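You operate a simulated robot arm through the tools that you are given. There is no shell and no other tool.

You run a simulated robot arm. Do the job below in one go: nothing can be reset, and whatever is moved stays where it is left.

Task
Hook the green hose up to the pump port and start the pump.
Fine: the stopper goes on the middle of the cabinet top, the plug in the blue socket; switch on last. Set down upright: teal stopper.

It is judged by the outcome, as a careful person would: the job done as asked, and still so three seconds after it is handed in. It fails if anything else is knocked over, pushed out of place, dropped, spilled or broken. A push-on lid holds only when it is set on centred and level and pressed home; a screw cap is set on level and turned clockwise until tight.

Robot
A 6-joint arm with a three-finger gripper, fixed in place. Base frame: the origin is at the foot of the arm, x ahead of it, y to its left, z up; the work surface is at about z = 850. Readings come in mm, degrees, newtons and seconds.
Its first joint turns from -166.0 to 166.0 degrees. Payload 4.89 kg.
The tool frame sits at the grasp point between the pads (the TCP): z along the fingers, y along the line on which they close. The tips reach 30 mm beyond it. The gripper opens to 164 mm. The gripper's body begins 125 mm behind the TCP.
Orientation is told as [roll, pitch, yaw] about the base's x, y, z axes, in that order, counted from this pose: with the fingers straight down and closing along the base's y, the tool's x points along the base's -x, its y along +y and its z along -z.

Tools
- The arm moves only by the tool arm_command. Its argument "series" is a list of rows, each an object (a shift or turn left out is 0, a gripper value left out holds the last) with "dp": the shift along the tool's x, y, z in mm, a list of three; "dr": the turn, a rotation vector about the tool's x, y, z in degrees, a list of three. In form: [{"dp": [dx, dy, dz], "dr": [rx, ry, rz]}, ...]. A call has 1 to 20 rows; each row shifts and turns the commanded pose from where the row before left it, along the tool's axes as they then stand. "claw" is the closure, from 0 (fully open) to 1 (shut), set as the call begins (left out, the last holds). Each row takes 0.2 s and may step no farther than 50 mm and 8.6 degrees from the row before; otherwise, or with a gripper value out of range, the whole call is refused. A pose out of reach is approached as far as the arm can. The call stops where the force on the tool passes 90 N (or 10 N more than at its start, if that is more) or the arm is blocked; 0.2 s more then pass. The fingers move at their own pace (about 108 mm/s each) and stop on an object; they squeeze with about 42 N. The grip force told is the motor's: it shows also when the fingers shut on nothing. Time passes only in rows, and 0.2 s behind the last, so rows that do not move let the fingers close. It gives the time, the measured TCP pose, the force on the tool (base axes), the opening and the grip force at its end, in the units of the frame above (readings bear some noise), with the torque about the TCP (base axes, N m) and any sound that the robot's microphone picked up.
- Cameras (640 x 400 px; columns grow to the right, rows downward): "scene" is fixed at [51.4, -499.6, 1432.4]; the picture's right is [0.55, -0.84, 0.00], its down [-0.35, -0.23, -0.91] and it looks along [0.76, 0.50, -0.42] (base axes); focal length 307 px, centre (320, 200). "wrist" rides on the gripper at [76, -2, -152] in the tool frame; the picture's right is [0.02, 1.00, 0.00], its down [-0.88, 0.02, -0.47] and it looks along [-0.47, 0.01, 0.88] (tool axes); focal length 247 px, centre (320, 200). There is no depth. A picture from a camera that has moved, and an enlarged one, comes with that camera's place and axes in the base frame and with its lens.
- get_image(camera): a new picture of that camera. No time passes.
- slide_trunk(by): slides the trunk up (or, below 0, down) by that many mm; the arm rides with it, the base frame stays. It gives what a move gives, with no picture.
- inspect(camera, box): a new picture of the part [left, top, right, bottom] of that camera's present view, enlarged. No time passes.
- finish_job(): hands the job in; it is judged then, once.

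Nothing tells you positions but the pictures and the camera data. Unless the task says otherwise, let go and move clear before handing in.

The tools are called as a command line: name --argument value ..., lists and objects as JSON in quotes. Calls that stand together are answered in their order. arm_command: Moves the arm, as the interface text tells. Its arguments: {"type":"object","properties":{"series":{"type":"array","items":{"type":"object","properties":{"dp":{"type":"array","items":{"type":"number"}},"dr":{"type":"array","items":{"type":"number"}}}}},"claw":{"type":"number"}},"required":["series"]} The other tools are called the same way: slide_trunk (by) slides the trunk up or down; get_image (camera) takes a picture; inspect (camera, box) takes an enlarged picture of a part of a camera's view; finish_job () hands the job in.

At the start:

```text
clock: 0.0
tcp_pos: [515.1, 36.8, 1355.5]
ee_rot: [0.1, 0.0, 0.0]
ft_force: [0.2, 0.4, 0.4]
wrist_torque: [0.01, 0.02, 0.05]
grip_width: 163.9
gripper_force: 0.0
trunk travel left (down, up): [-150.0, 240.0]
```

scene: 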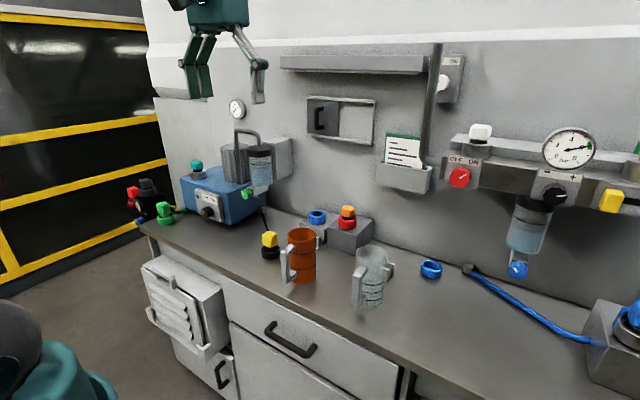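
wrist: 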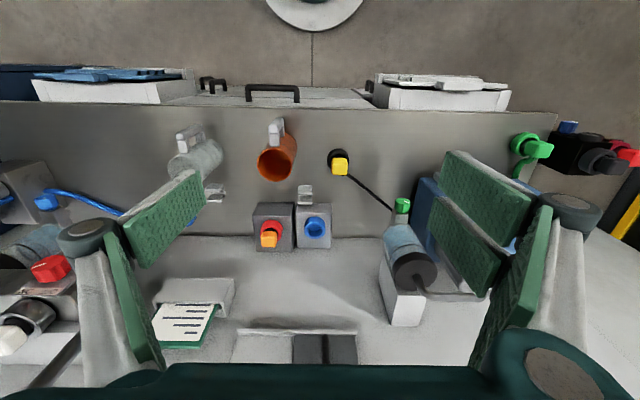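

I see a bench with a blue pump box at the left, a green-nosed hose connector, a yellow plug on a lead, sockets, and various mugs. I'll look closer at each area before moving.

inspect --camera "scene" --box '[110, 90, 310, 260]'

inspect --camera "wrist" --box '[360, 110, 640, 330]'

inspect --camera "wrist" --box '[220, 120, 420, 270]'

inspect --camera "scene" --box '[240, 190, 450, 320]'

inspect --camera "scene" --box '[430, 100, 640, 300]'

```text
2.35 times, centred on (210, 175) of scene
camera zoom: at [51.4, -499.6, 1432.4], right [0.55, -0.84, 0.0], down [-0.35, -0.23, -0.91], along [0.76, 0.5, -0.42], focal length 723 px, centre (579, 259)
```

zoom: 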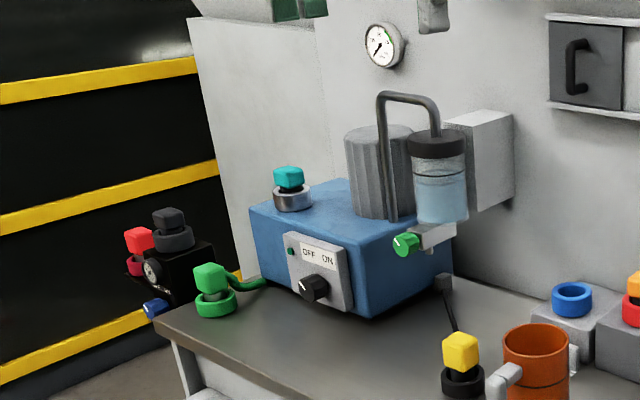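

```text
1.82 times, centred on (500, 220) of wrist
camera zoom: at [436.6, 36.4, 1507.2], right [-0.02, 1.0, 0.0], down [0.88, 0.02, 0.47], along [0.47, 0.01, -0.88], focal length 449 px, centre (-7, 164)
```

zoom: 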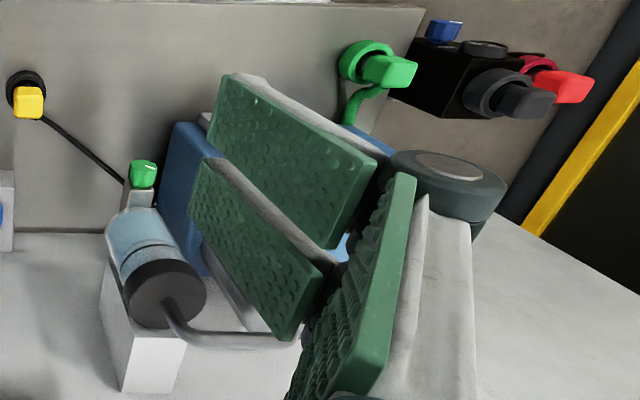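

```text
2.67 times, centred on (320, 195) of wrist
camera zoom: at [436.6, 36.4, 1507.2], right [-0.02, 1.0, 0.0], down [0.88, 0.02, 0.47], along [0.47, 0.01, -0.88], focal length 659 px, centre (320, 213)
```

zoom: 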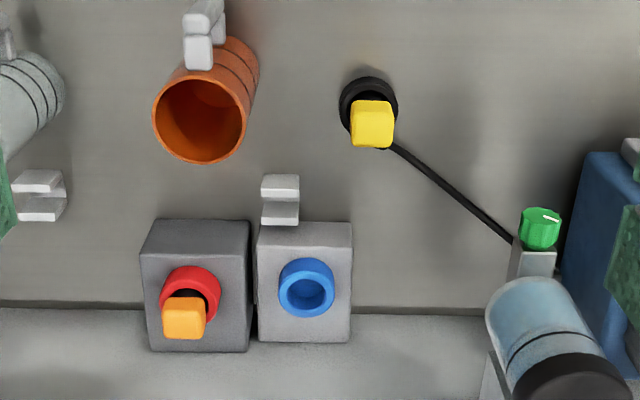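

```text
3.05 times, centred on (345, 255) of scene
camera zoom: at [51.4, -499.6, 1432.4], right [0.55, -0.84, 0.0], down [-0.35, -0.23, -0.91], along [0.76, 0.5, -0.42], focal length 937 px, centre (244, 32)
```

zoom: 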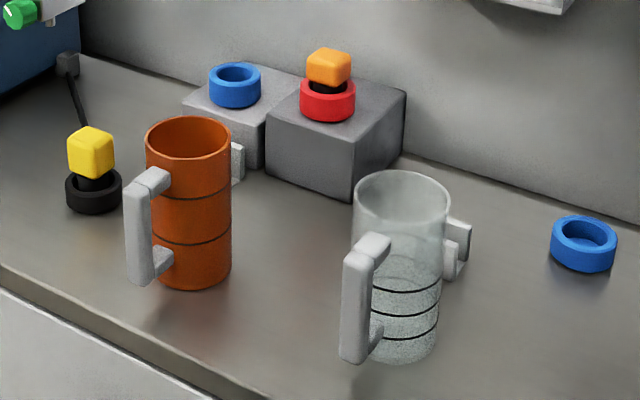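

```text
2.00 times, centred on (535, 200) of scene
camera zoom: at [51.4, -499.6, 1432.4], right [0.55, -0.84, 0.0], down [-0.35, -0.23, -0.91], along [0.76, 0.5, -0.42], focal length 615 px, centre (-110, 200)
```

zoom: 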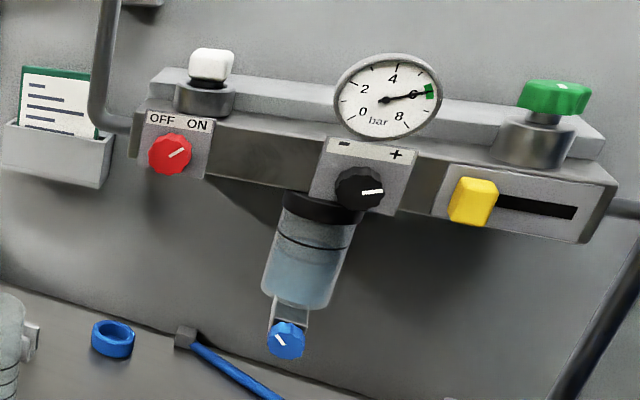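

I want to find "the cabinet top", so I'm looking at the boxes at the bench's front edge and the black unit at the left.

inspect --camera "scene" --box '[120, 220, 330, 400]'

inspect --camera "wrist" --box '[0, 40, 320, 240]'

inspect --camera "wrist" --box '[320, 40, 640, 240]'

inspect --camera "scene" --box '[110, 160, 210, 240]'

inspect --camera "scene" --box '[180, 0, 480, 160]'

inspect --camera "scene" --box '[420, 240, 640, 400]'

```text
2.22 times, centred on (225, 310) of scene
camera zoom: at [51.4, -499.6, 1432.4], right [0.55, -0.84, 0.0], down [-0.35, -0.23, -0.91], along [0.76, 0.5, -0.42], focal length 683 px, centre (531, -44)
```

zoom: 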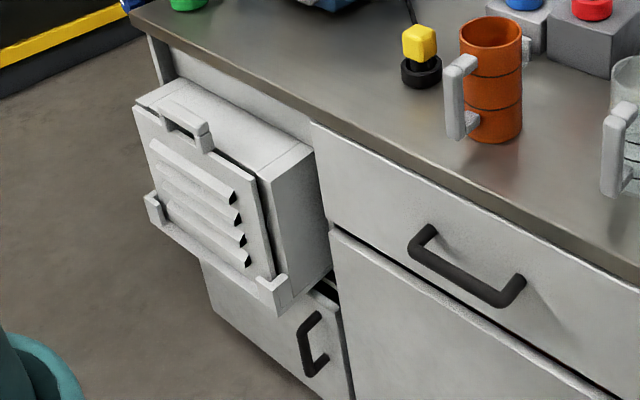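

```text
2.00 times, centred on (160, 140) of wrist
camera zoom: at [436.6, 36.4, 1507.2], right [-0.02, 1.0, 0.0], down [0.88, 0.02, 0.47], along [0.47, 0.01, -0.88], focal length 494 px, centre (640, 320)
```

zoom: 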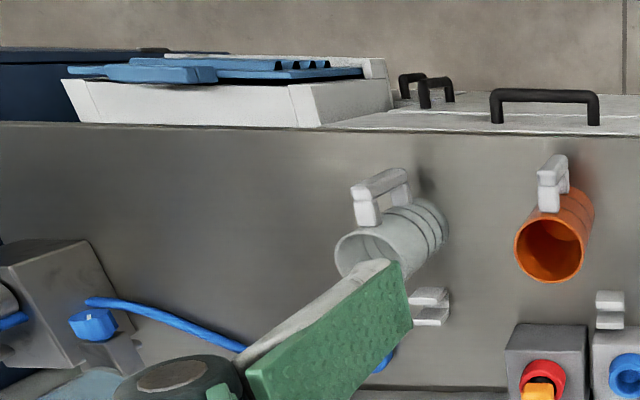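

```text
2.00 times, centred on (480, 140) of wrist
camera zoom: at [436.6, 36.4, 1507.2], right [-0.02, 1.0, 0.0], down [0.88, 0.02, 0.47], along [0.47, 0.01, -0.88], focal length 494 px, centre (0, 320)
```

zoom: 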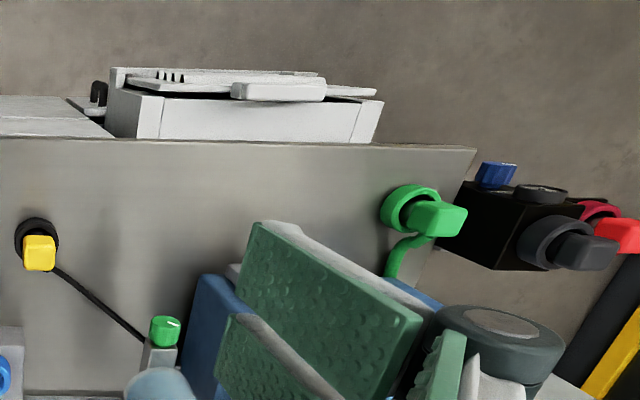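

```text
5.00 times, centred on (160, 200) of scene
camera zoom: at [51.4, -499.6, 1432.4], right [0.55, -0.84, 0.0], down [-0.35, -0.23, -0.91], along [0.76, 0.5, -0.42], focal length 1537 px, centre (1120, 200)
```

zoom: 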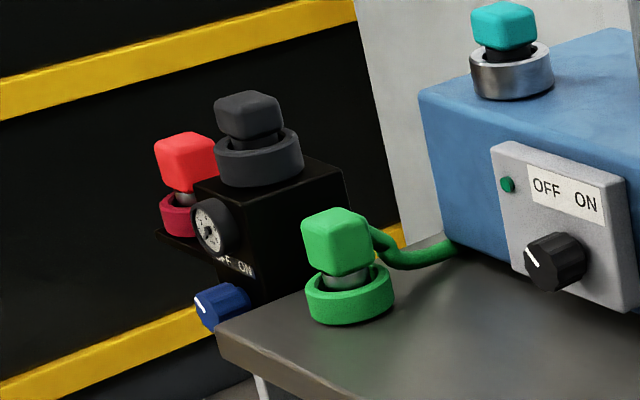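

```text
2.13 times, centred on (330, 80) of scene
camera zoom: at [51.4, -499.6, 1432.4], right [0.55, -0.84, 0.0], down [-0.35, -0.23, -0.91], along [0.76, 0.5, -0.42], focal length 656 px, centre (299, 456)
```

zoom: 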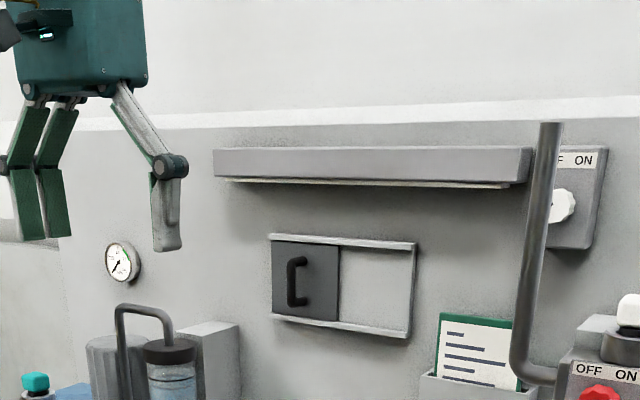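

```text
2.50 times, centred on (530, 320) of scene
camera zoom: at [51.4, -499.6, 1432.4], right [0.55, -0.84, 0.0], down [-0.35, -0.23, -0.91], along [0.76, 0.5, -0.42], focal length 768 px, centre (-205, -100)
```

zoom: 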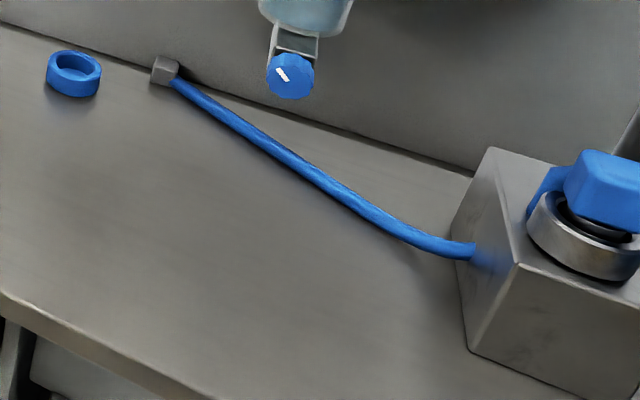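

I've found the green hose plug (about x 597, y 567), the yellow plug (655, 91) and the blue socket (837, 31). I still have to work out which thing is "the cabinet", so I'm tilting the wrist camera to look round.

arm_command --series '[{"dr": [0, 8.5, 0]}, {"dr": [0, 8.5, 0]}, {"dr": [0, 8.5, 0]}, {"dr": [0, 8.5, 0]}]'

get_image --camera "wrist"

```text
clock: 1.0
tcp_pos: [514.4, 38.3, 1355.5]
ee_rot: [-0.1, 25.3, 0.0]
ft_force: [0.6, 0.1, 0.2]
wrist_torque: [-0.02, 0.19, -0.01]
grip_width: 164.1
gripper_force: 0.1
out of reach, approached as far as the arm can: row 4
trunk travel left (down, up): [-150.0, 240.0]
```

```text
taken
camera wrist: at [510.0, 36.6, 1525.2], right [-0.02, 1.0, 0.01], down [1.0, 0.02, 0.05], along [0.05, 0.01, -1.0], focal length 247 px, centre (320, 200)
```

wrist: 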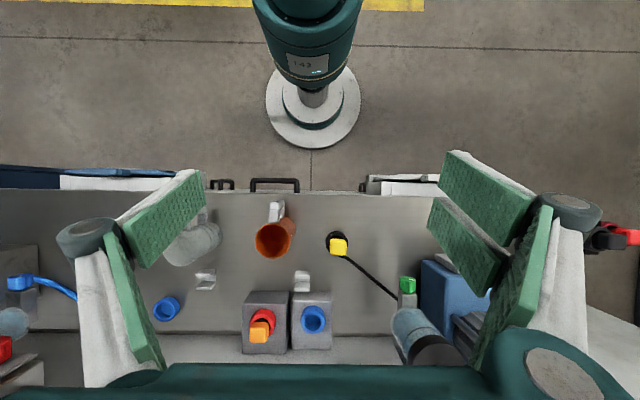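

No separate cabinet stands behind the arm; two shallow boxes stick out from the bench's front. I'll move right and left to look at them from above.

arm_command --series '[{"dr": [0, -8.5, 0]}, {"dr": [0, -8.5, 0]}, {"dr": [0, -8.5, 0]}, {"dp": [0, -50, 0]}, {"dp": [0, -50, 0]}, {"dp": [0, -50, 0]}, {"dp": [0, -50, 0]}, {"dp": [0, -50, 0]}, {"dp": [0, -50, 0]}, {"dp": [0, -50, 0]}, {"dp": [0, -50, 0]}]'

get_image --camera "wrist"

get_image --camera "scene"

```text
clock: 3.4
tcp_pos: [514.1, -361.7, 1356.4]
ee_rot: [0.0, -0.3, 0.1]
ft_force: [-0.2, 1.5, 0.2]
wrist_torque: [-0.28, -0.02, 0.0]
grip_width: 164.0
gripper_force: 0.0
trunk travel left (down, up): [-150.0, 240.0]
```

```text
taken
camera wrist: at [436.4, -362.8, 1507.0], right [-0.02, 1.0, 0.0], down [0.88, 0.02, 0.48], along [0.48, 0.01, -0.88], focal length 247 px, centre (320, 200)
```

wrist: 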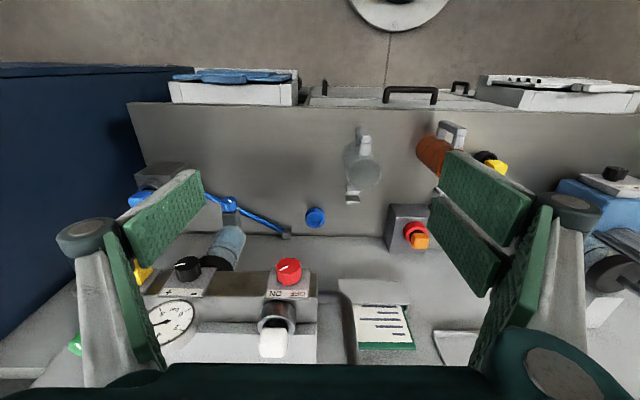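

```text
taken
```

scene: 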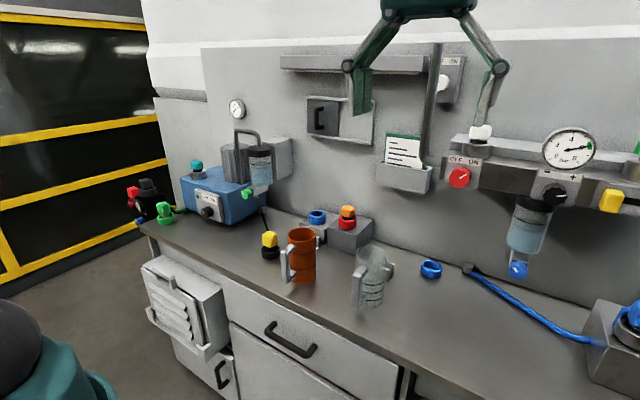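

There's a tall dark-blue body at the right end of the bench. I'll look at it more closely, since it could be the cabinet.

inspect --camera "wrist" --box '[0, 40, 320, 240]'

arm_command --series '[{"dp": [0, -50, 0]}, {"dp": [0, -50, 0]}, {"dp": [0, -50, 0]}, {"dp": [0, -50, 0]}]'

get_image --camera "wrist"

```text
2.00 times, centred on (160, 140) of wrist
camera zoom: at [436.4, -362.8, 1507.0], right [-0.02, 1.0, 0.0], down [0.88, 0.02, 0.48], along [0.48, 0.01, -0.88], focal length 494 px, centre (640, 320)
```

zoom: 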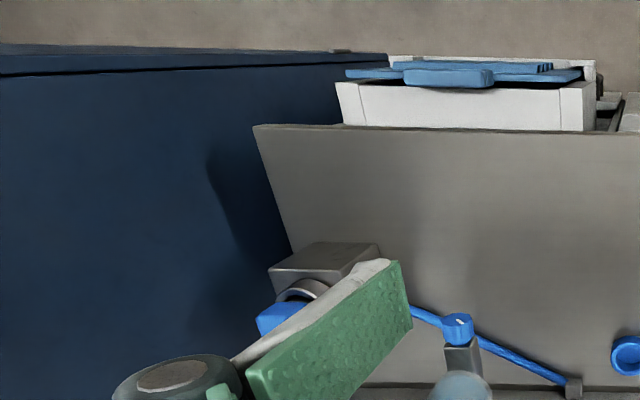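

```text
clock: 4.4
tcp_pos: [515.5, -561.7, 1355.8]
ee_rot: [0.0, -0.3, 0.0]
ft_force: [0.2, 1.4, 0.5]
wrist_torque: [-0.31, -0.02, -0.03]
grip_width: 164.1
gripper_force: 0.0
trunk travel left (down, up): [-150.0, 240.0]
```

```text
taken
camera wrist: at [436.9, -562.7, 1507.7], right [-0.02, 1.0, 0.0], down [0.88, 0.02, 0.48], along [0.48, 0.01, -0.88], focal length 247 px, centre (320, 200)
```

wrist: 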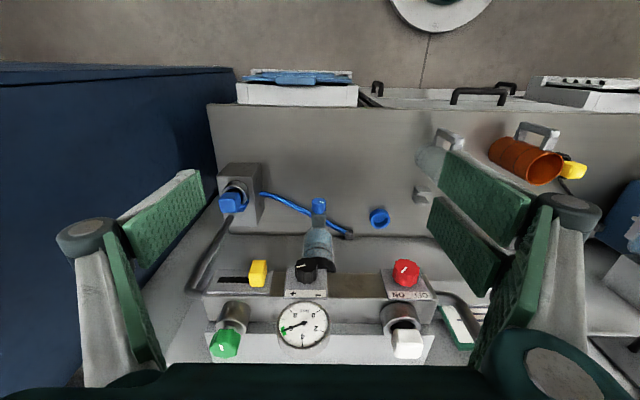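

The dark-blue body is a tall unit past the bench end, well out of reach. I'm now moving to the left side to see the pump, the hose plug and the left front box.

arm_command --series '[{"dp": [0, 50, 0]}, {"dp": [0, 50, 0]}, {"dp": [0, 50, 0]}, {"dp": [0, 50, 0]}, {"dp": [0, 50, 0]}, {"dp": [0, 50, 0]}, {"dp": [0, 50, 0]}, {"dp": [0, 50, 0]}, {"dp": [0, 50, 0]}, {"dp": [0, 50, 0]}, {"dp": [0, 50, 0]}, {"dp": [0, 50, 0]}, {"dp": [0, 50, 0]}, {"dp": [0, 50, 0]}, {"dp": [0, 50, 0]}, {"dp": [0, 50, 0]}, {"dp": [0, 50, 0]}]'

get_image --camera "wrist"

get_image --camera "scene"

```text
clock: 8.0
tcp_pos: [513.5, 284.8, 1355.9]
ee_rot: [0.0, -0.3, -0.2]
ft_force: [-0.4, -2.6, 0.8]
wrist_torque: [0.24, -0.15, 0.0]
grip_width: 163.9
gripper_force: 0.1
trunk travel left (down, up): [-150.0, 240.0]
```

```text
taken
camera wrist: at [435.3, 284.1, 1506.5], right [-0.02, 1.0, 0.0], down [0.88, 0.02, 0.48], along [0.48, 0.01, -0.88], focal length 247 px, centre (320, 200)
```

wrist: 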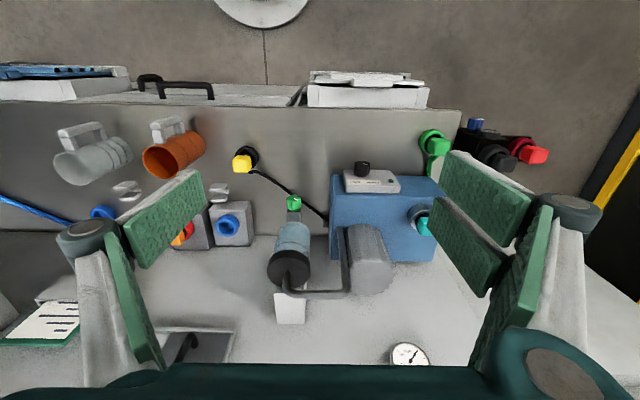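

```text
taken
```

scene: 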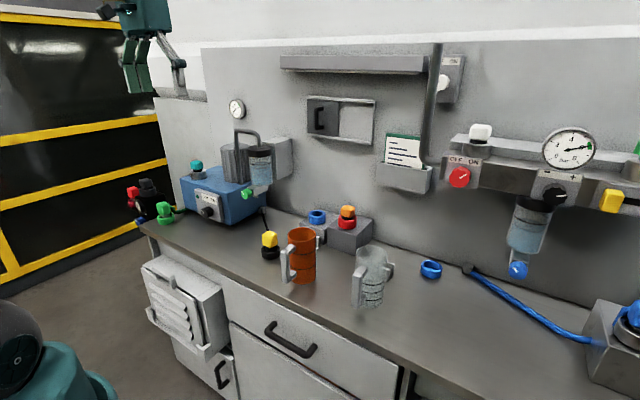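

The pump is the blue box with the teal stopper on its top port, and its OFF/ON knob is on the robot-facing side. I'll go further left to see what stands there.

arm_command --series '[{"dp": [0, 50, 0]}, {"dp": [0, 50, 0]}, {"dp": [0, 50, 0]}, {"dp": [0, 50, 0]}, {"dp": [0, 50, 0]}]'

get_image --camera "wrist"

```text
clock: 9.2
tcp_pos: [514.6, 536.1, 1357.2]
ee_rot: [0.2, -0.2, -0.1]
ft_force: [0.0, -2.4, 0.6]
wrist_torque: [0.29, -0.07, 0.02]
grip_width: 164.2
gripper_force: 0.0
trunk travel left (down, up): [-150.0, 240.0]
```

```text
taken
camera wrist: at [436.2, 535.3, 1509.3], right [-0.02, 1.0, 0.0], down [0.88, 0.02, 0.48], along [0.48, 0.01, -0.88], focal length 247 px, centre (320, 200)
```

wrist: 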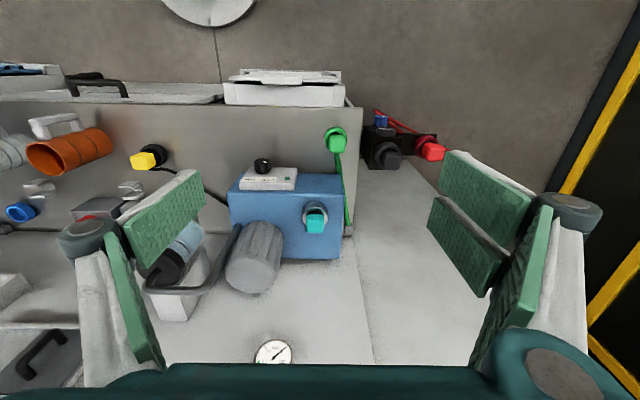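

inspect --camera "wrist" --box '[200, 50, 460, 290]'

inspect --camera "wrist" --box '[310, 80, 460, 200]'

```text
1.67 times, centred on (330, 170) of wrist
camera zoom: at [436.2, 535.3, 1509.3], right [-0.02, 1.0, 0.0], down [0.88, 0.02, 0.48], along [0.48, 0.01, -0.88], focal length 412 px, centre (303, 250)
```

zoom: 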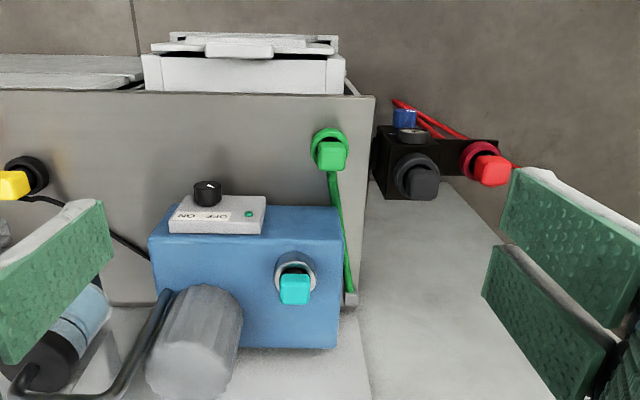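

```text
3.33 times, centred on (385, 140) of wrist
camera zoom: at [436.2, 535.3, 1509.3], right [-0.02, 1.0, 0.0], down [0.88, 0.02, 0.48], along [0.48, 0.01, -0.88], focal length 823 px, centre (103, 400)
```

zoom: 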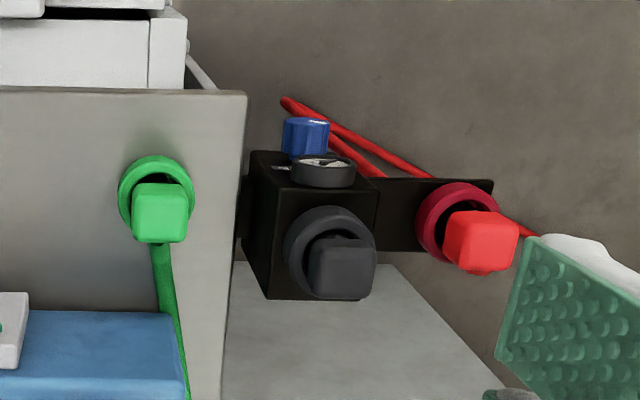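

The teal stopper works out at about (742, 531, 1055) on the pump's top port. The bench with its drawers and doors is the only cabinet I can find whose top is a usable place, running roughly x 529–921 and y −841 to 678. I'm moving over the stopper for a close look.

arm_command --series '[{"dp": [-37.9, -0.8, 20]}, {"dp": [-37.9, -0.8, 20]}, {"dp": [-37.9, -0.8, 20]}, {"dp": [-37.9, -0.8, 20]}, {"dp": [-37.9, -0.8, 20]}, {"dp": [-37.9, -0.8, 20]}, {"dp": [0, 0, 0]}]'

get_image --camera "wrist"

get_image --camera "scene"

```text
clock: 10.8
tcp_pos: [743.0, 532.0, 1236.2]
ee_rot: [0.0, -0.2, 0.0]
ft_force: [1.6, 0.8, 0.0]
wrist_torque: [-0.06, 0.16, 0.03]
grip_width: 164.1
gripper_force: 0.0
trunk travel left (down, up): [-150.0, 240.0]
```

```text
taken
camera wrist: at [664.9, 531.2, 1387.7], right [-0.02, 1.0, 0.0], down [0.88, 0.02, 0.48], along [0.48, 0.01, -0.88], focal length 247 px, centre (320, 200)
```

wrist: 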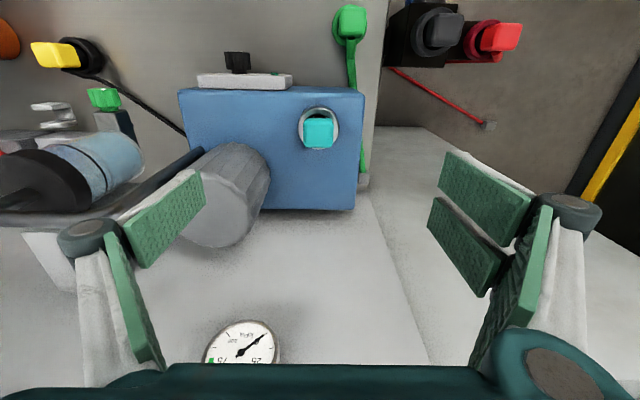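

```text
taken
```

scene: 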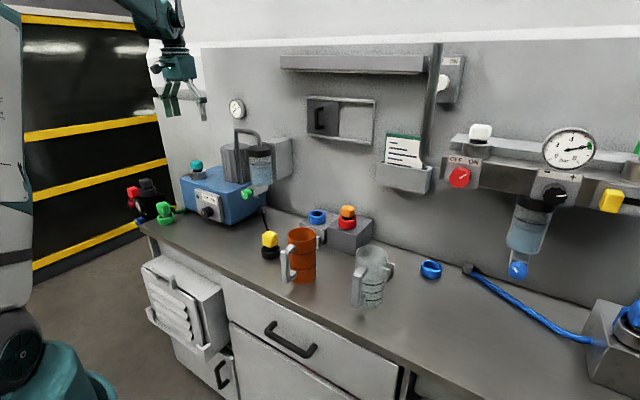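

inspect --camera "wrist" --box '[270, 85, 370, 165]'

inspect --camera "scene" --box '[150, 140, 250, 220]'

inspect --camera "wrist" --box '[170, 30, 380, 220]'

```text
5.00 times, centred on (320, 125) of wrist
camera zoom: at [664.9, 531.2, 1387.7], right [-0.02, 1.0, 0.0], down [0.88, 0.02, 0.48], along [0.48, 0.01, -0.88], focal length 1235 px, centre (320, 575)
```

zoom: 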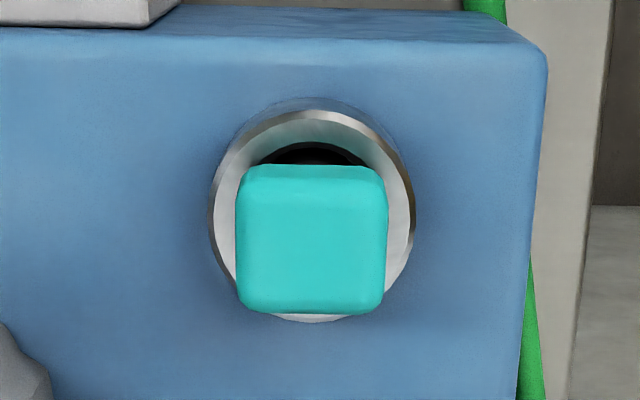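

```text
5.00 times, centred on (200, 180) of scene
camera zoom: at [51.4, -499.6, 1432.4], right [0.55, -0.84, 0.0], down [-0.35, -0.23, -0.91], along [0.76, 0.5, -0.42], focal length 1537 px, centre (920, 300)
```

zoom: 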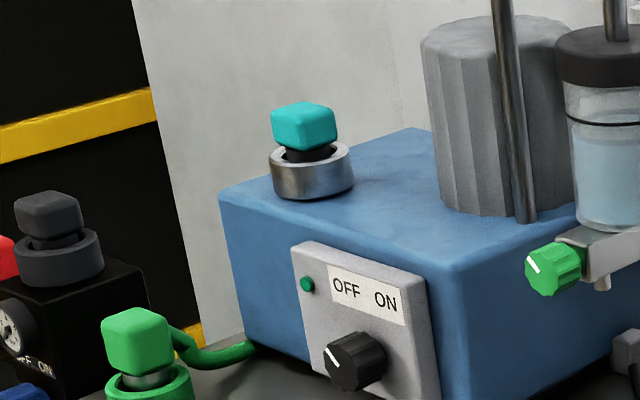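

```text
2.11 times, centred on (275, 125) of wrist
camera zoom: at [664.9, 531.2, 1387.7], right [-0.02, 1.0, 0.0], down [0.88, 0.02, 0.48], along [0.48, 0.01, -0.88], focal length 520 px, centre (415, 358)
```

zoom: 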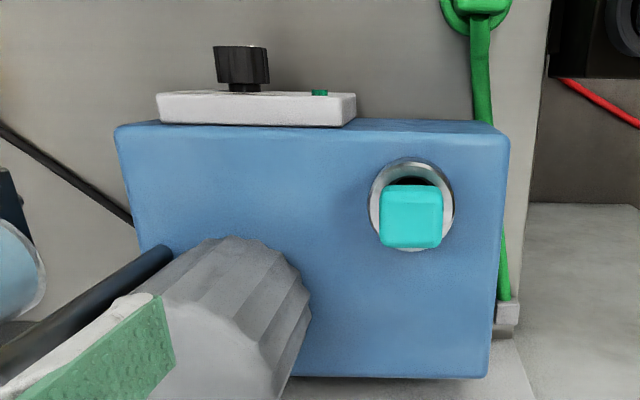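

The stopper cap is about 39 mm wide and lined up with the axes, sitting in a 60 mm metal ring with its top near z 1065. I'm narrowing the fingers and coming down part way to check height and alignment.

arm_command --series '[{"dp": [0, -1.0, 30]}, {"dp": [0, 0, 30]}, {"dp": [0, 0, 30]}, {"dp": [0, 0, 30]}, {"dp": [0, 0, 20]}, {"dp": [0, 0, 0]}]' --claw 0.5

get_image --camera "wrist"

inspect --camera "scene" --box '[150, 120, 250, 200]'

```text
clock: 12.2
tcp_pos: [741.9, 530.6, 1097.0]
ee_rot: [0.0, -0.3, 0.0]
ft_force: [-0.1, -0.4, 0.1]
wrist_torque: [0.01, 0.02, -0.04]
grip_width: 82.2
gripper_force: 0.0
trunk travel left (down, up): [-150.0, 240.0]
```

```text
taken
camera wrist: at [665.1, 529.9, 1248.2], right [-0.02, 1.0, 0.0], down [0.88, 0.02, 0.48], along [0.48, 0.01, -0.88], focal length 247 px, centre (320, 200)
```

wrist: 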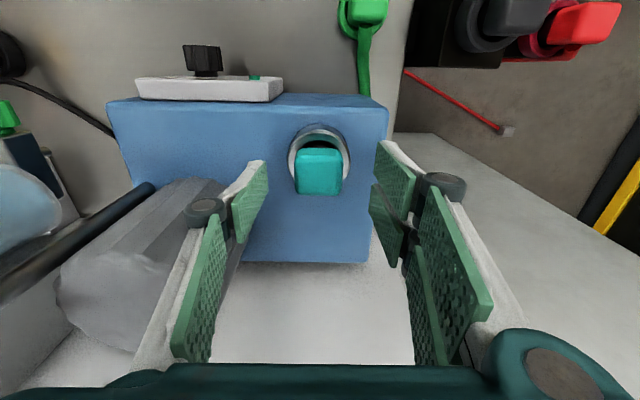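

```text
5.00 times, centred on (200, 160) of scene
camera zoom: at [51.4, -499.6, 1432.4], right [0.55, -0.84, 0.0], down [-0.35, -0.23, -0.91], along [0.76, 0.5, -0.42], focal length 1537 px, centre (920, 400)
```

zoom: 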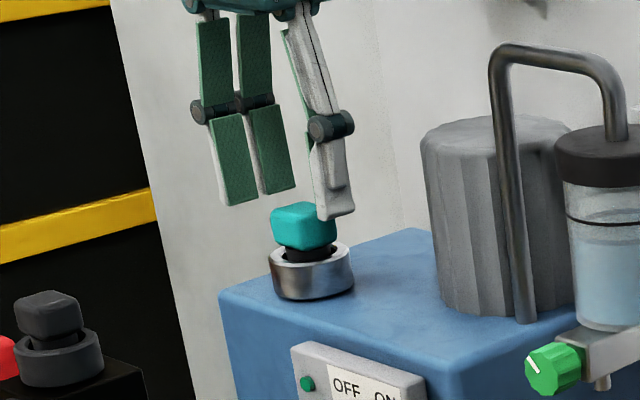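

inspect --camera "wrist" --box '[270, 115, 370, 205]'

inspect --camera "scene" --box '[180, 145, 230, 185]'

```text
4.44 times, centred on (320, 160) of wrist
camera zoom: at [665.1, 529.9, 1248.2], right [-0.02, 1.0, 0.0], down [0.88, 0.02, 0.48], along [0.48, 0.01, -0.88], focal length 1098 px, centre (320, 378)
```

zoom: 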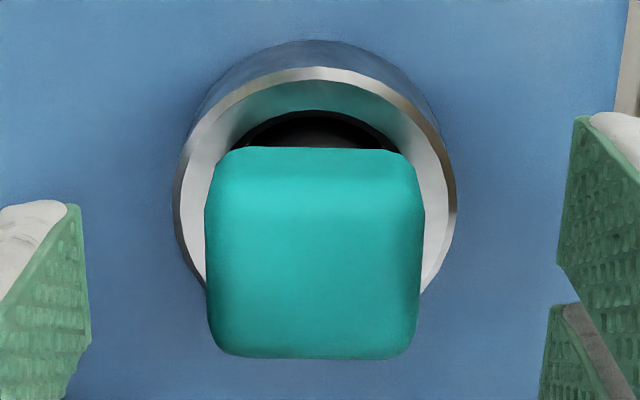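

```text
10.00 times, centred on (205, 165) of scene
camera zoom: at [51.4, -499.6, 1432.4], right [0.55, -0.84, 0.0], down [-0.35, -0.23, -0.91], along [0.76, 0.5, -0.42], focal length 3073 px, centre (1470, 550)
```

zoom: 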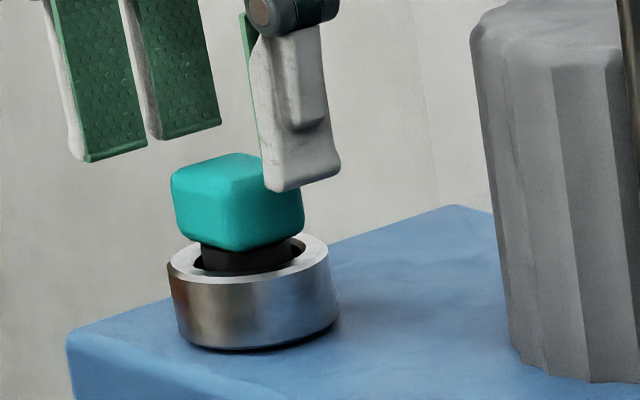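

The port's centre comes out at about (744, 530), the ring top at z≈1028 and the cap at z 1040–1065. I'm going down so the tips stop just above the ring, then closing on the cap.

arm_command --series '[{"dp": [-2, 0, 15]}, {"dp": [0, 0, 17]}, {"dp": [0, 0, 0]}]'

inspect --camera "scene" --box '[180, 145, 230, 185]'

get_image --camera "wrist"

```text
clock: 13.0
tcp_pos: [745.5, 532.0, 1064.8]
ee_rot: [-0.2, -0.4, 0.0]
ft_force: [0.0, -0.4, 0.0]
wrist_torque: [-0.01, -0.03, -0.01]
grip_width: 81.8
gripper_force: 0.0
trunk travel left (down, up): [-150.0, 240.0]
```

```text
10.00 times, centred on (205, 165) of scene
camera zoom: at [51.4, -499.6, 1432.4], right [0.55, -0.84, 0.0], down [-0.35, -0.23, -0.91], along [0.76, 0.5, -0.42], focal length 3073 px, centre (1470, 550)
```

zoom: 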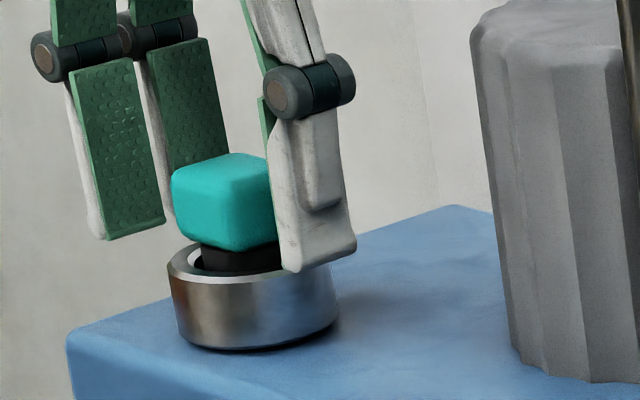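

```text
taken
camera wrist: at [667.1, 530.5, 1215.6], right [-0.02, 1.0, 0.0], down [0.88, 0.02, 0.48], along [0.48, 0.01, -0.88], focal length 247 px, centre (320, 200)
```

wrist: 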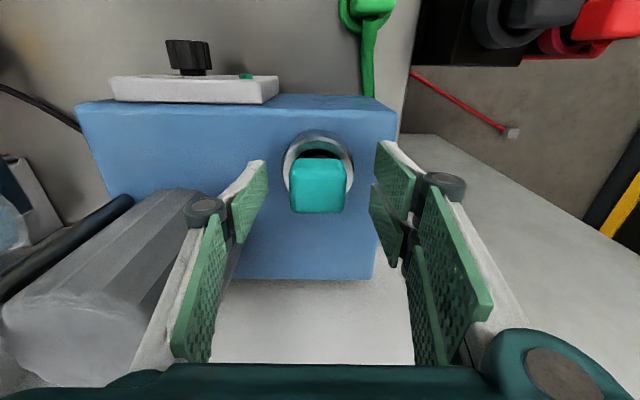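

Tips are clear of the ring and straddle the cap, so I'm closing the fingers.

arm_command --series '[{"dp": [0, 0, 0]}, {"dp": [0, 0, 0]}, {"dp": [0, 0, 0]}, {"dp": [0, 0, 0]}]' --claw 1.0

inspect --camera "scene" --box '[180, 145, 230, 185]'

inspect --camera "wrist" --box '[240, 120, 400, 260]'

```text
clock: 14.0
tcp_pos: [744.6, 532.2, 1065.6]
ee_rot: [0.0, -0.3, 0.0]
ft_force: [0.8, 0.3, 0.1]
wrist_torque: [-0.04, 0.02, 0.0]
grip_width: 38.6
gripper_force: 42.1
trunk travel left (down, up): [-150.0, 240.0]
```

```text
10.00 times, centred on (205, 165) of scene
camera zoom: at [51.4, -499.6, 1432.4], right [0.55, -0.84, 0.0], down [-0.35, -0.23, -0.91], along [0.76, 0.5, -0.42], focal length 3073 px, centre (1470, 550)
```

zoom: 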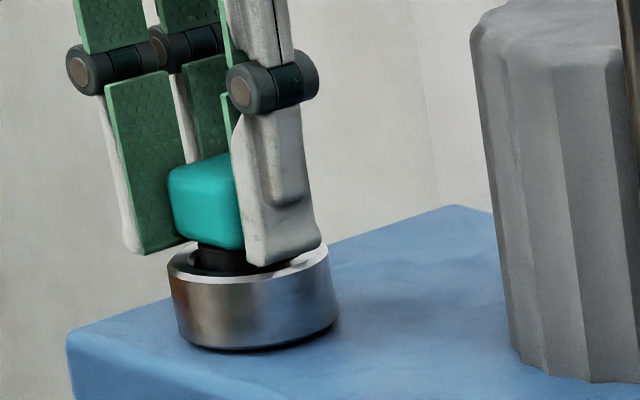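

```text
2.86 times, centred on (320, 190) of wrist
camera zoom: at [666.9, 530.4, 1215.8], right [-0.02, 1.0, 0.0], down [0.88, 0.02, 0.48], along [0.48, 0.01, -0.88], focal length 706 px, centre (320, 229)
```

zoom: 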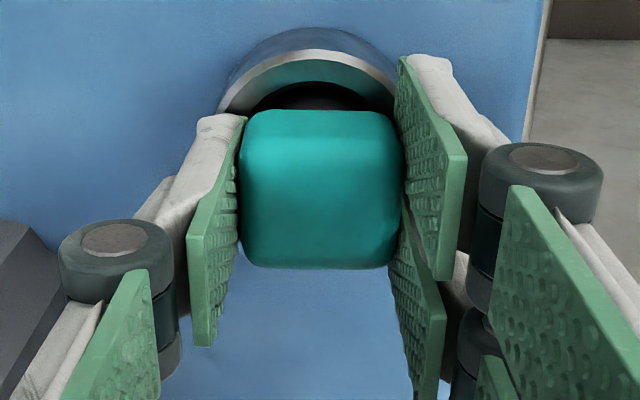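

The cap is gripped (38.6 mm wide). Now I'm pulling it straight up, gently at first.

arm_command --series '[{"dp": [0, 0, -3]}, {"dp": [0, 0, -5]}, {"dp": [0, 0, -8]}, {"dp": [0, 0, -12]}, {"dp": [0, 0, -20]}, {"dp": [0, 0, -20]}, {"dp": [0, 0, 0]}]'

inspect --camera "scene" --box '[150, 110, 250, 190]'

```text
clock: 15.6
tcp_pos: [744.2, 531.4, 1132.6]
ee_rot: [0.1, -0.3, 0.0]
ft_force: [-0.4, 0.0, -0.8]
wrist_torque: [0.0, -0.03, 0.01]
grip_width: 38.6
gripper_force: 42.3
trunk travel left (down, up): [-150.0, 240.0]
```

```text
5.00 times, centred on (200, 150) of scene
camera zoom: at [51.4, -499.6, 1432.4], right [0.55, -0.84, 0.0], down [-0.35, -0.23, -0.91], along [0.76, 0.5, -0.42], focal length 1537 px, centre (920, 450)
```

zoom: 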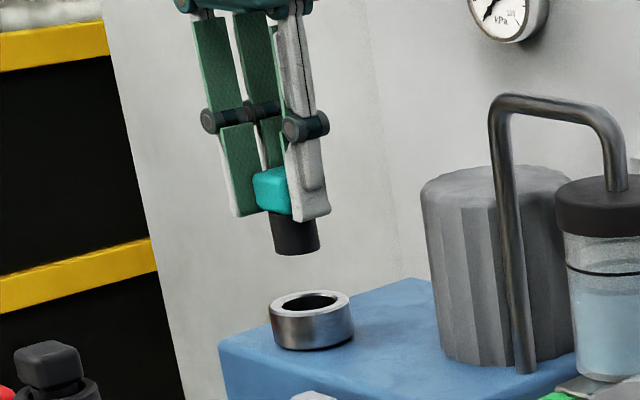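

The stopper came out cleanly; it has a 30 mm stem, with the bottom about 56 mm below the TCP. Before placing it I'll carry it high over to the right and check the dark-blue unit there once more, to be sure about "cabinet".

arm_command --series '[{"dp": [0, 0, -45]}, {"dp": [0, 0, -45]}, {"dp": [0, 0, -45]}, {"dp": [0, 0, -45]}, {"dp": [40, 0, -20]}, {"dp": [40, 0, 0]}, {"dp": [40, 0, 0]}, {"dp": [24, 0, 0]}]'

arm_command --series '[{"dp": [0, -45, 0]}, {"dp": [0, -45, 0]}, {"dp": [0, -45, 0]}, {"dp": [0, -45, 0]}, {"dp": [0, -45, 0]}, {"dp": [0, -45, 0]}, {"dp": [0, -45, 0]}, {"dp": [0, -45, 0]}, {"dp": [0, -45, 0]}, {"dp": [0, -45, 0]}, {"dp": [0, -45, 0]}, {"dp": [0, -45, 0]}, {"dp": [0, -45, 0]}, {"dp": [0, -45, 0]}, {"dp": [0, -45, 0]}, {"dp": [0, 0, 0]}]'

get_image --camera "wrist"

get_image --camera "scene"

```text
clock: 17.4
tcp_pos: [600.1, 530.8, 1333.4]
ee_rot: [0.0, -0.4, -0.1]
ft_force: [-0.2, -0.6, -0.9]
wrist_torque: [-0.02, 0.07, 0.0]
grip_width: 38.7
gripper_force: 41.8
trunk travel left (down, up): [-150.0, 240.0]
```

```text
clock: 20.8
tcp_pos: [600.1, -145.3, 1332.0]
ee_rot: [0.1, -0.3, 0.0]
ft_force: [0.4, 0.1, -1.3]
wrist_torque: [0.02, 0.03, -0.01]
grip_width: 38.8
gripper_force: 42.4
trunk travel left (down, up): [-150.0, 240.0]
```

```text
taken
camera wrist: at [521.5, -145.7, 1482.8], right [-0.02, 1.0, 0.0], down [0.88, 0.02, 0.48], along [0.48, 0.01, -0.88], focal length 247 px, centre (320, 200)
```

wrist: 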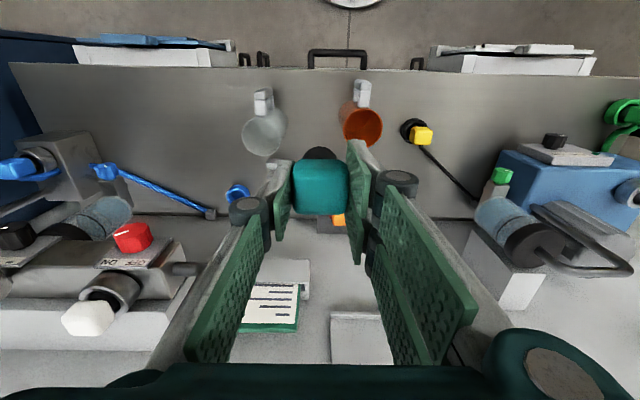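

```text
taken
```

scene: 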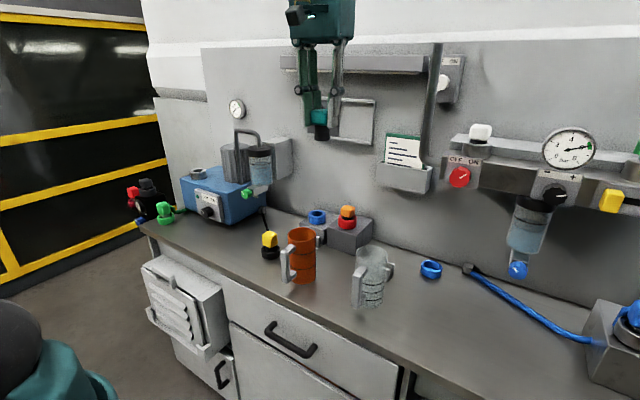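

arm_command --series '[{"dr": [8.5, 0, 0]}, {"dr": [8.5, 0, 0]}, {"dr": [8.5, 0, 0]}, {"dr": [8.5, 0, 0]}, {"dr": [8.5, 0, 0]}]'

get_image --camera "wrist"

```text
clock: 22.0
tcp_pos: [599.9, -143.6, 1332.4]
ee_rot: [-42.6, -0.4, 0.0]
ft_force: [-0.5, -1.3, 0.1]
wrist_torque: [0.1, -0.08, 0.09]
grip_width: 38.8
gripper_force: 41.9
trunk travel left (down, up): [-150.0, 240.0]
```

```text
taken
camera wrist: at [521.4, -41.1, 1444.4], right [-0.02, 0.74, -0.68], down [0.88, 0.33, 0.34], along [0.48, -0.59, -0.65], focal length 247 px, centre (320, 200)
```

wrist: 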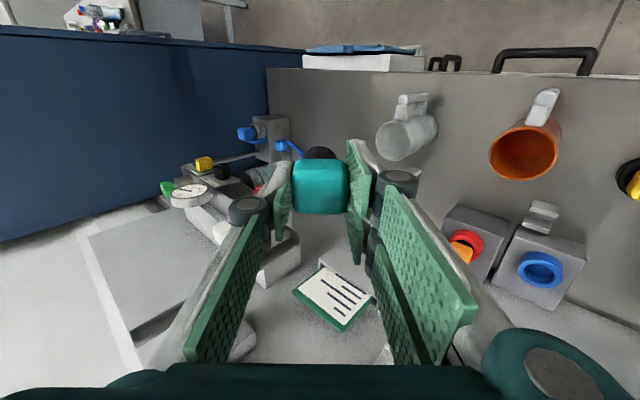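

The dark-blue unit is over 1.5 m tall and out of reach, so the cabinet top must be this bench top, whose middle is about (724, −100). That spot is free, between the orange mug and the socket blocks, so I'm rolling back and moving above it.

arm_command --series '[{"dr": [-8.5, 0, 0]}, {"dr": [-8.5, 0, 0]}, {"dr": [-8.5, 0, 0]}, {"dr": [-8.5, 0, 0]}, {"dr": [-8.5, 0, 0]}, {"dp": [-41, 15, 20]}, {"dp": [-41, 15, 20]}, {"dp": [-42, 15, 20]}, {"dp": [0, 0, 45]}, {"dp": [0, 0, 45]}, {"dp": [0, 0, 45]}, {"dp": [0, 0, 40]}, {"dp": [0, 0, 40]}, {"dp": [0, 0, 40]}, {"dp": [0, 0, 0]}]'

get_image --camera "wrist"

get_image --camera "scene"

```text
clock: 25.2
tcp_pos: [724.8, -97.9, 1017.0]
ee_rot: [-0.1, -0.3, -0.1]
ft_force: [1.1, 0.4, -0.1]
wrist_torque: [0.01, 0.02, 0.0]
grip_width: 38.8
gripper_force: 41.7
trunk travel left (down, up): [-150.0, 240.0]
```

```text
taken
camera wrist: at [646.9, -98.8, 1168.0], right [-0.02, 1.0, 0.0], down [0.88, 0.02, 0.48], along [0.48, 0.01, -0.88], focal length 247 px, centre (320, 200)
```

wrist: 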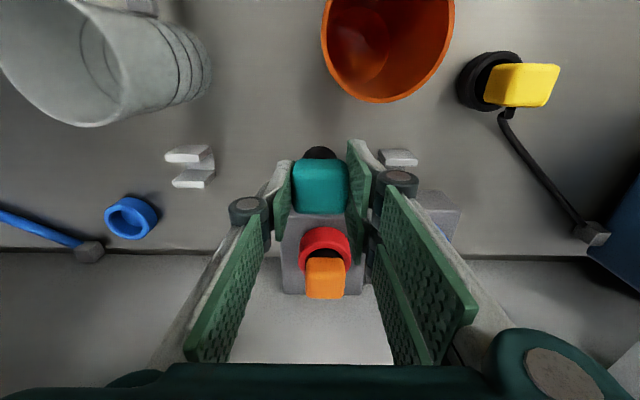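

```text
taken
```

scene: 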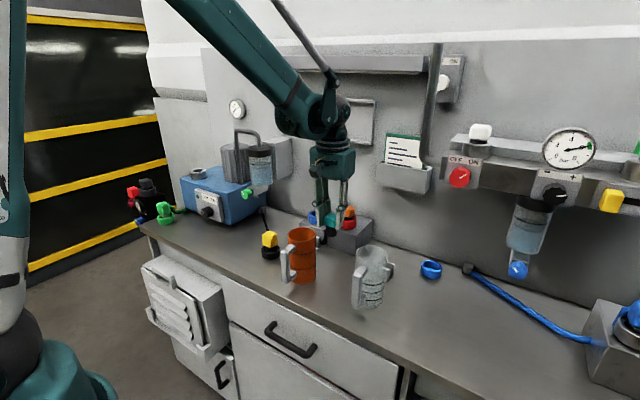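

arm_command --series '[{"dp": [0, -2, 30]}, {"dp": [0, 0, 30]}, {"dp": [0, 0, 27]}, {"dp": [0, 0, 10]}, {"dp": [0, 0, 0]}]'

inspect --camera "scene" --box '[280, 190, 380, 270]'

get_image --camera "wrist"

```text
clock: 26.4
tcp_pos: [725.7, -99.8, 920.7]
ee_rot: [0.0, -0.3, 0.0]
ft_force: [0.3, -0.2, -1.0]
wrist_torque: [0.02, 0.05, -0.03]
grip_width: 38.9
gripper_force: 41.5
trunk travel left (down, up): [-150.0, 240.0]
```

```text
5.00 times, centred on (330, 230) of scene
camera zoom: at [51.4, -499.6, 1432.4], right [0.55, -0.84, 0.0], down [-0.35, -0.23, -0.91], along [0.76, 0.5, -0.42], focal length 1537 px, centre (270, 50)
```

zoom: 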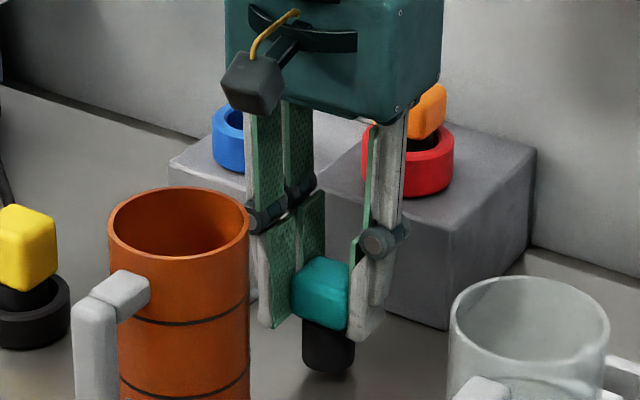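

```text
taken
camera wrist: at [647.6, -101.1, 1071.1], right [-0.02, 1.0, 0.0], down [0.88, 0.02, 0.48], along [0.48, 0.01, -0.88], focal length 247 px, centre (320, 200)
```

wrist: 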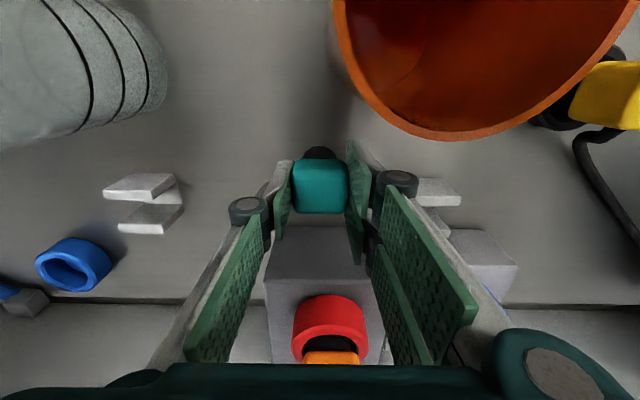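

The stem bottom is roughly 10 mm above the surface. I'm lowering in small steps to feel for contact.

arm_command --series '[{"dp": [0, 0, 4]}, {"dp": [0, 0, 3]}, {"dp": [0, 0, 0]}]'

inspect --camera "scene" --box '[305, 220, 365, 268]'

```text
clock: 27.2
tcp_pos: [725.9, -99.6, 913.9]
ee_rot: [0.1, -0.3, 0.0]
ft_force: [-0.3, -0.4, -0.9]
wrist_torque: [-0.01, 0.02, -0.01]
grip_width: 39.0
gripper_force: 42.3
trunk travel left (down, up): [-150.0, 240.0]
```

```text
8.33 times, centred on (335, 244) of scene
camera zoom: at [51.4, -499.6, 1432.4], right [0.55, -0.84, 0.0], down [-0.35, -0.23, -0.91], along [0.76, 0.5, -0.42], focal length 2561 px, centre (195, -167)
```

zoom: 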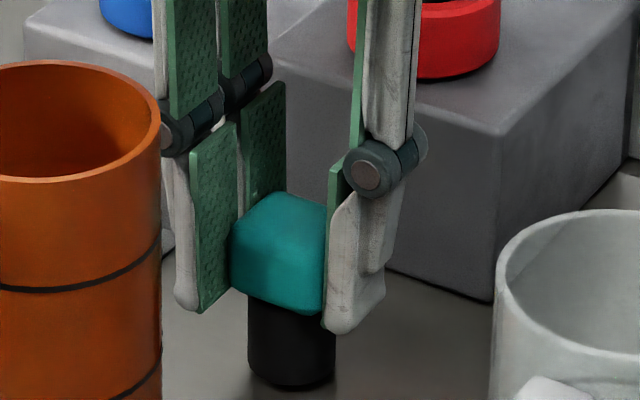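

arm_command --series '[{"dp": [0, 0, 2]}, {"dp": [0, 0, 1]}, {"dp": [0, 0, 0]}]'

inspect --camera "scene" --box '[305, 220, 365, 268]'

```text
clock: 28.0
tcp_pos: [724.4, -100.2, 910.7]
ee_rot: [0.1, -0.3, 0.1]
ft_force: [0.3, 0.0, -1.1]
wrist_torque: [0.02, 0.0, -0.01]
grip_width: 38.8
gripper_force: 41.7
trunk travel left (down, up): [-150.0, 240.0]
```

```text
8.33 times, centred on (335, 244) of scene
camera zoom: at [51.4, -499.6, 1432.4], right [0.55, -0.84, 0.0], down [-0.35, -0.23, -0.91], along [0.76, 0.5, -0.42], focal length 2561 px, centre (195, -167)
```

zoom: 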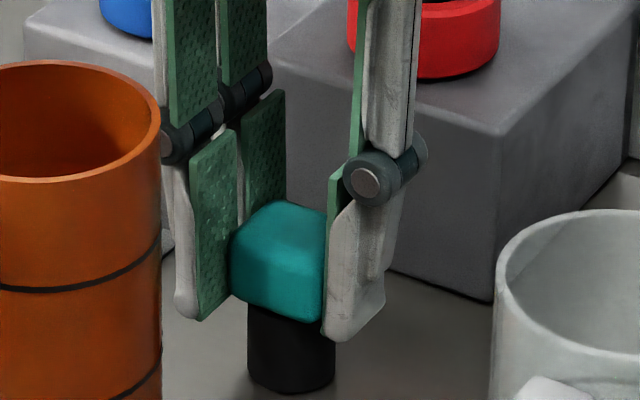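

arm_command --series '[{"dp": [0, 0, 1]}, {"dp": [0, 0, 1]}, {"dp": [0, 0, 0]}]'

arm_command --series '[{"dp": [0, 0, 1]}, {"dp": [0, 0, 0]}]'

```text
clock: 28.8
tcp_pos: [725.4, -100.4, 909.7]
ee_rot: [0.0, -0.4, 0.0]
ft_force: [-0.5, 0.4, 8.3]
wrist_torque: [0.11, -0.09, -0.01]
grip_width: 38.6
gripper_force: 41.7
trunk travel left (down, up): [-150.0, 240.0]
```

```text
clock: 29.4
tcp_pos: [725.1, -100.9, 908.3]
ee_rot: [0.0, -0.4, 0.0]
ft_force: [4.1, 0.2, 34.0]
wrist_torque: [-0.02, -0.33, 0.0]
grip_width: 38.8
gripper_force: 41.9
trunk travel left (down, up): [-150.0, 240.0]
```

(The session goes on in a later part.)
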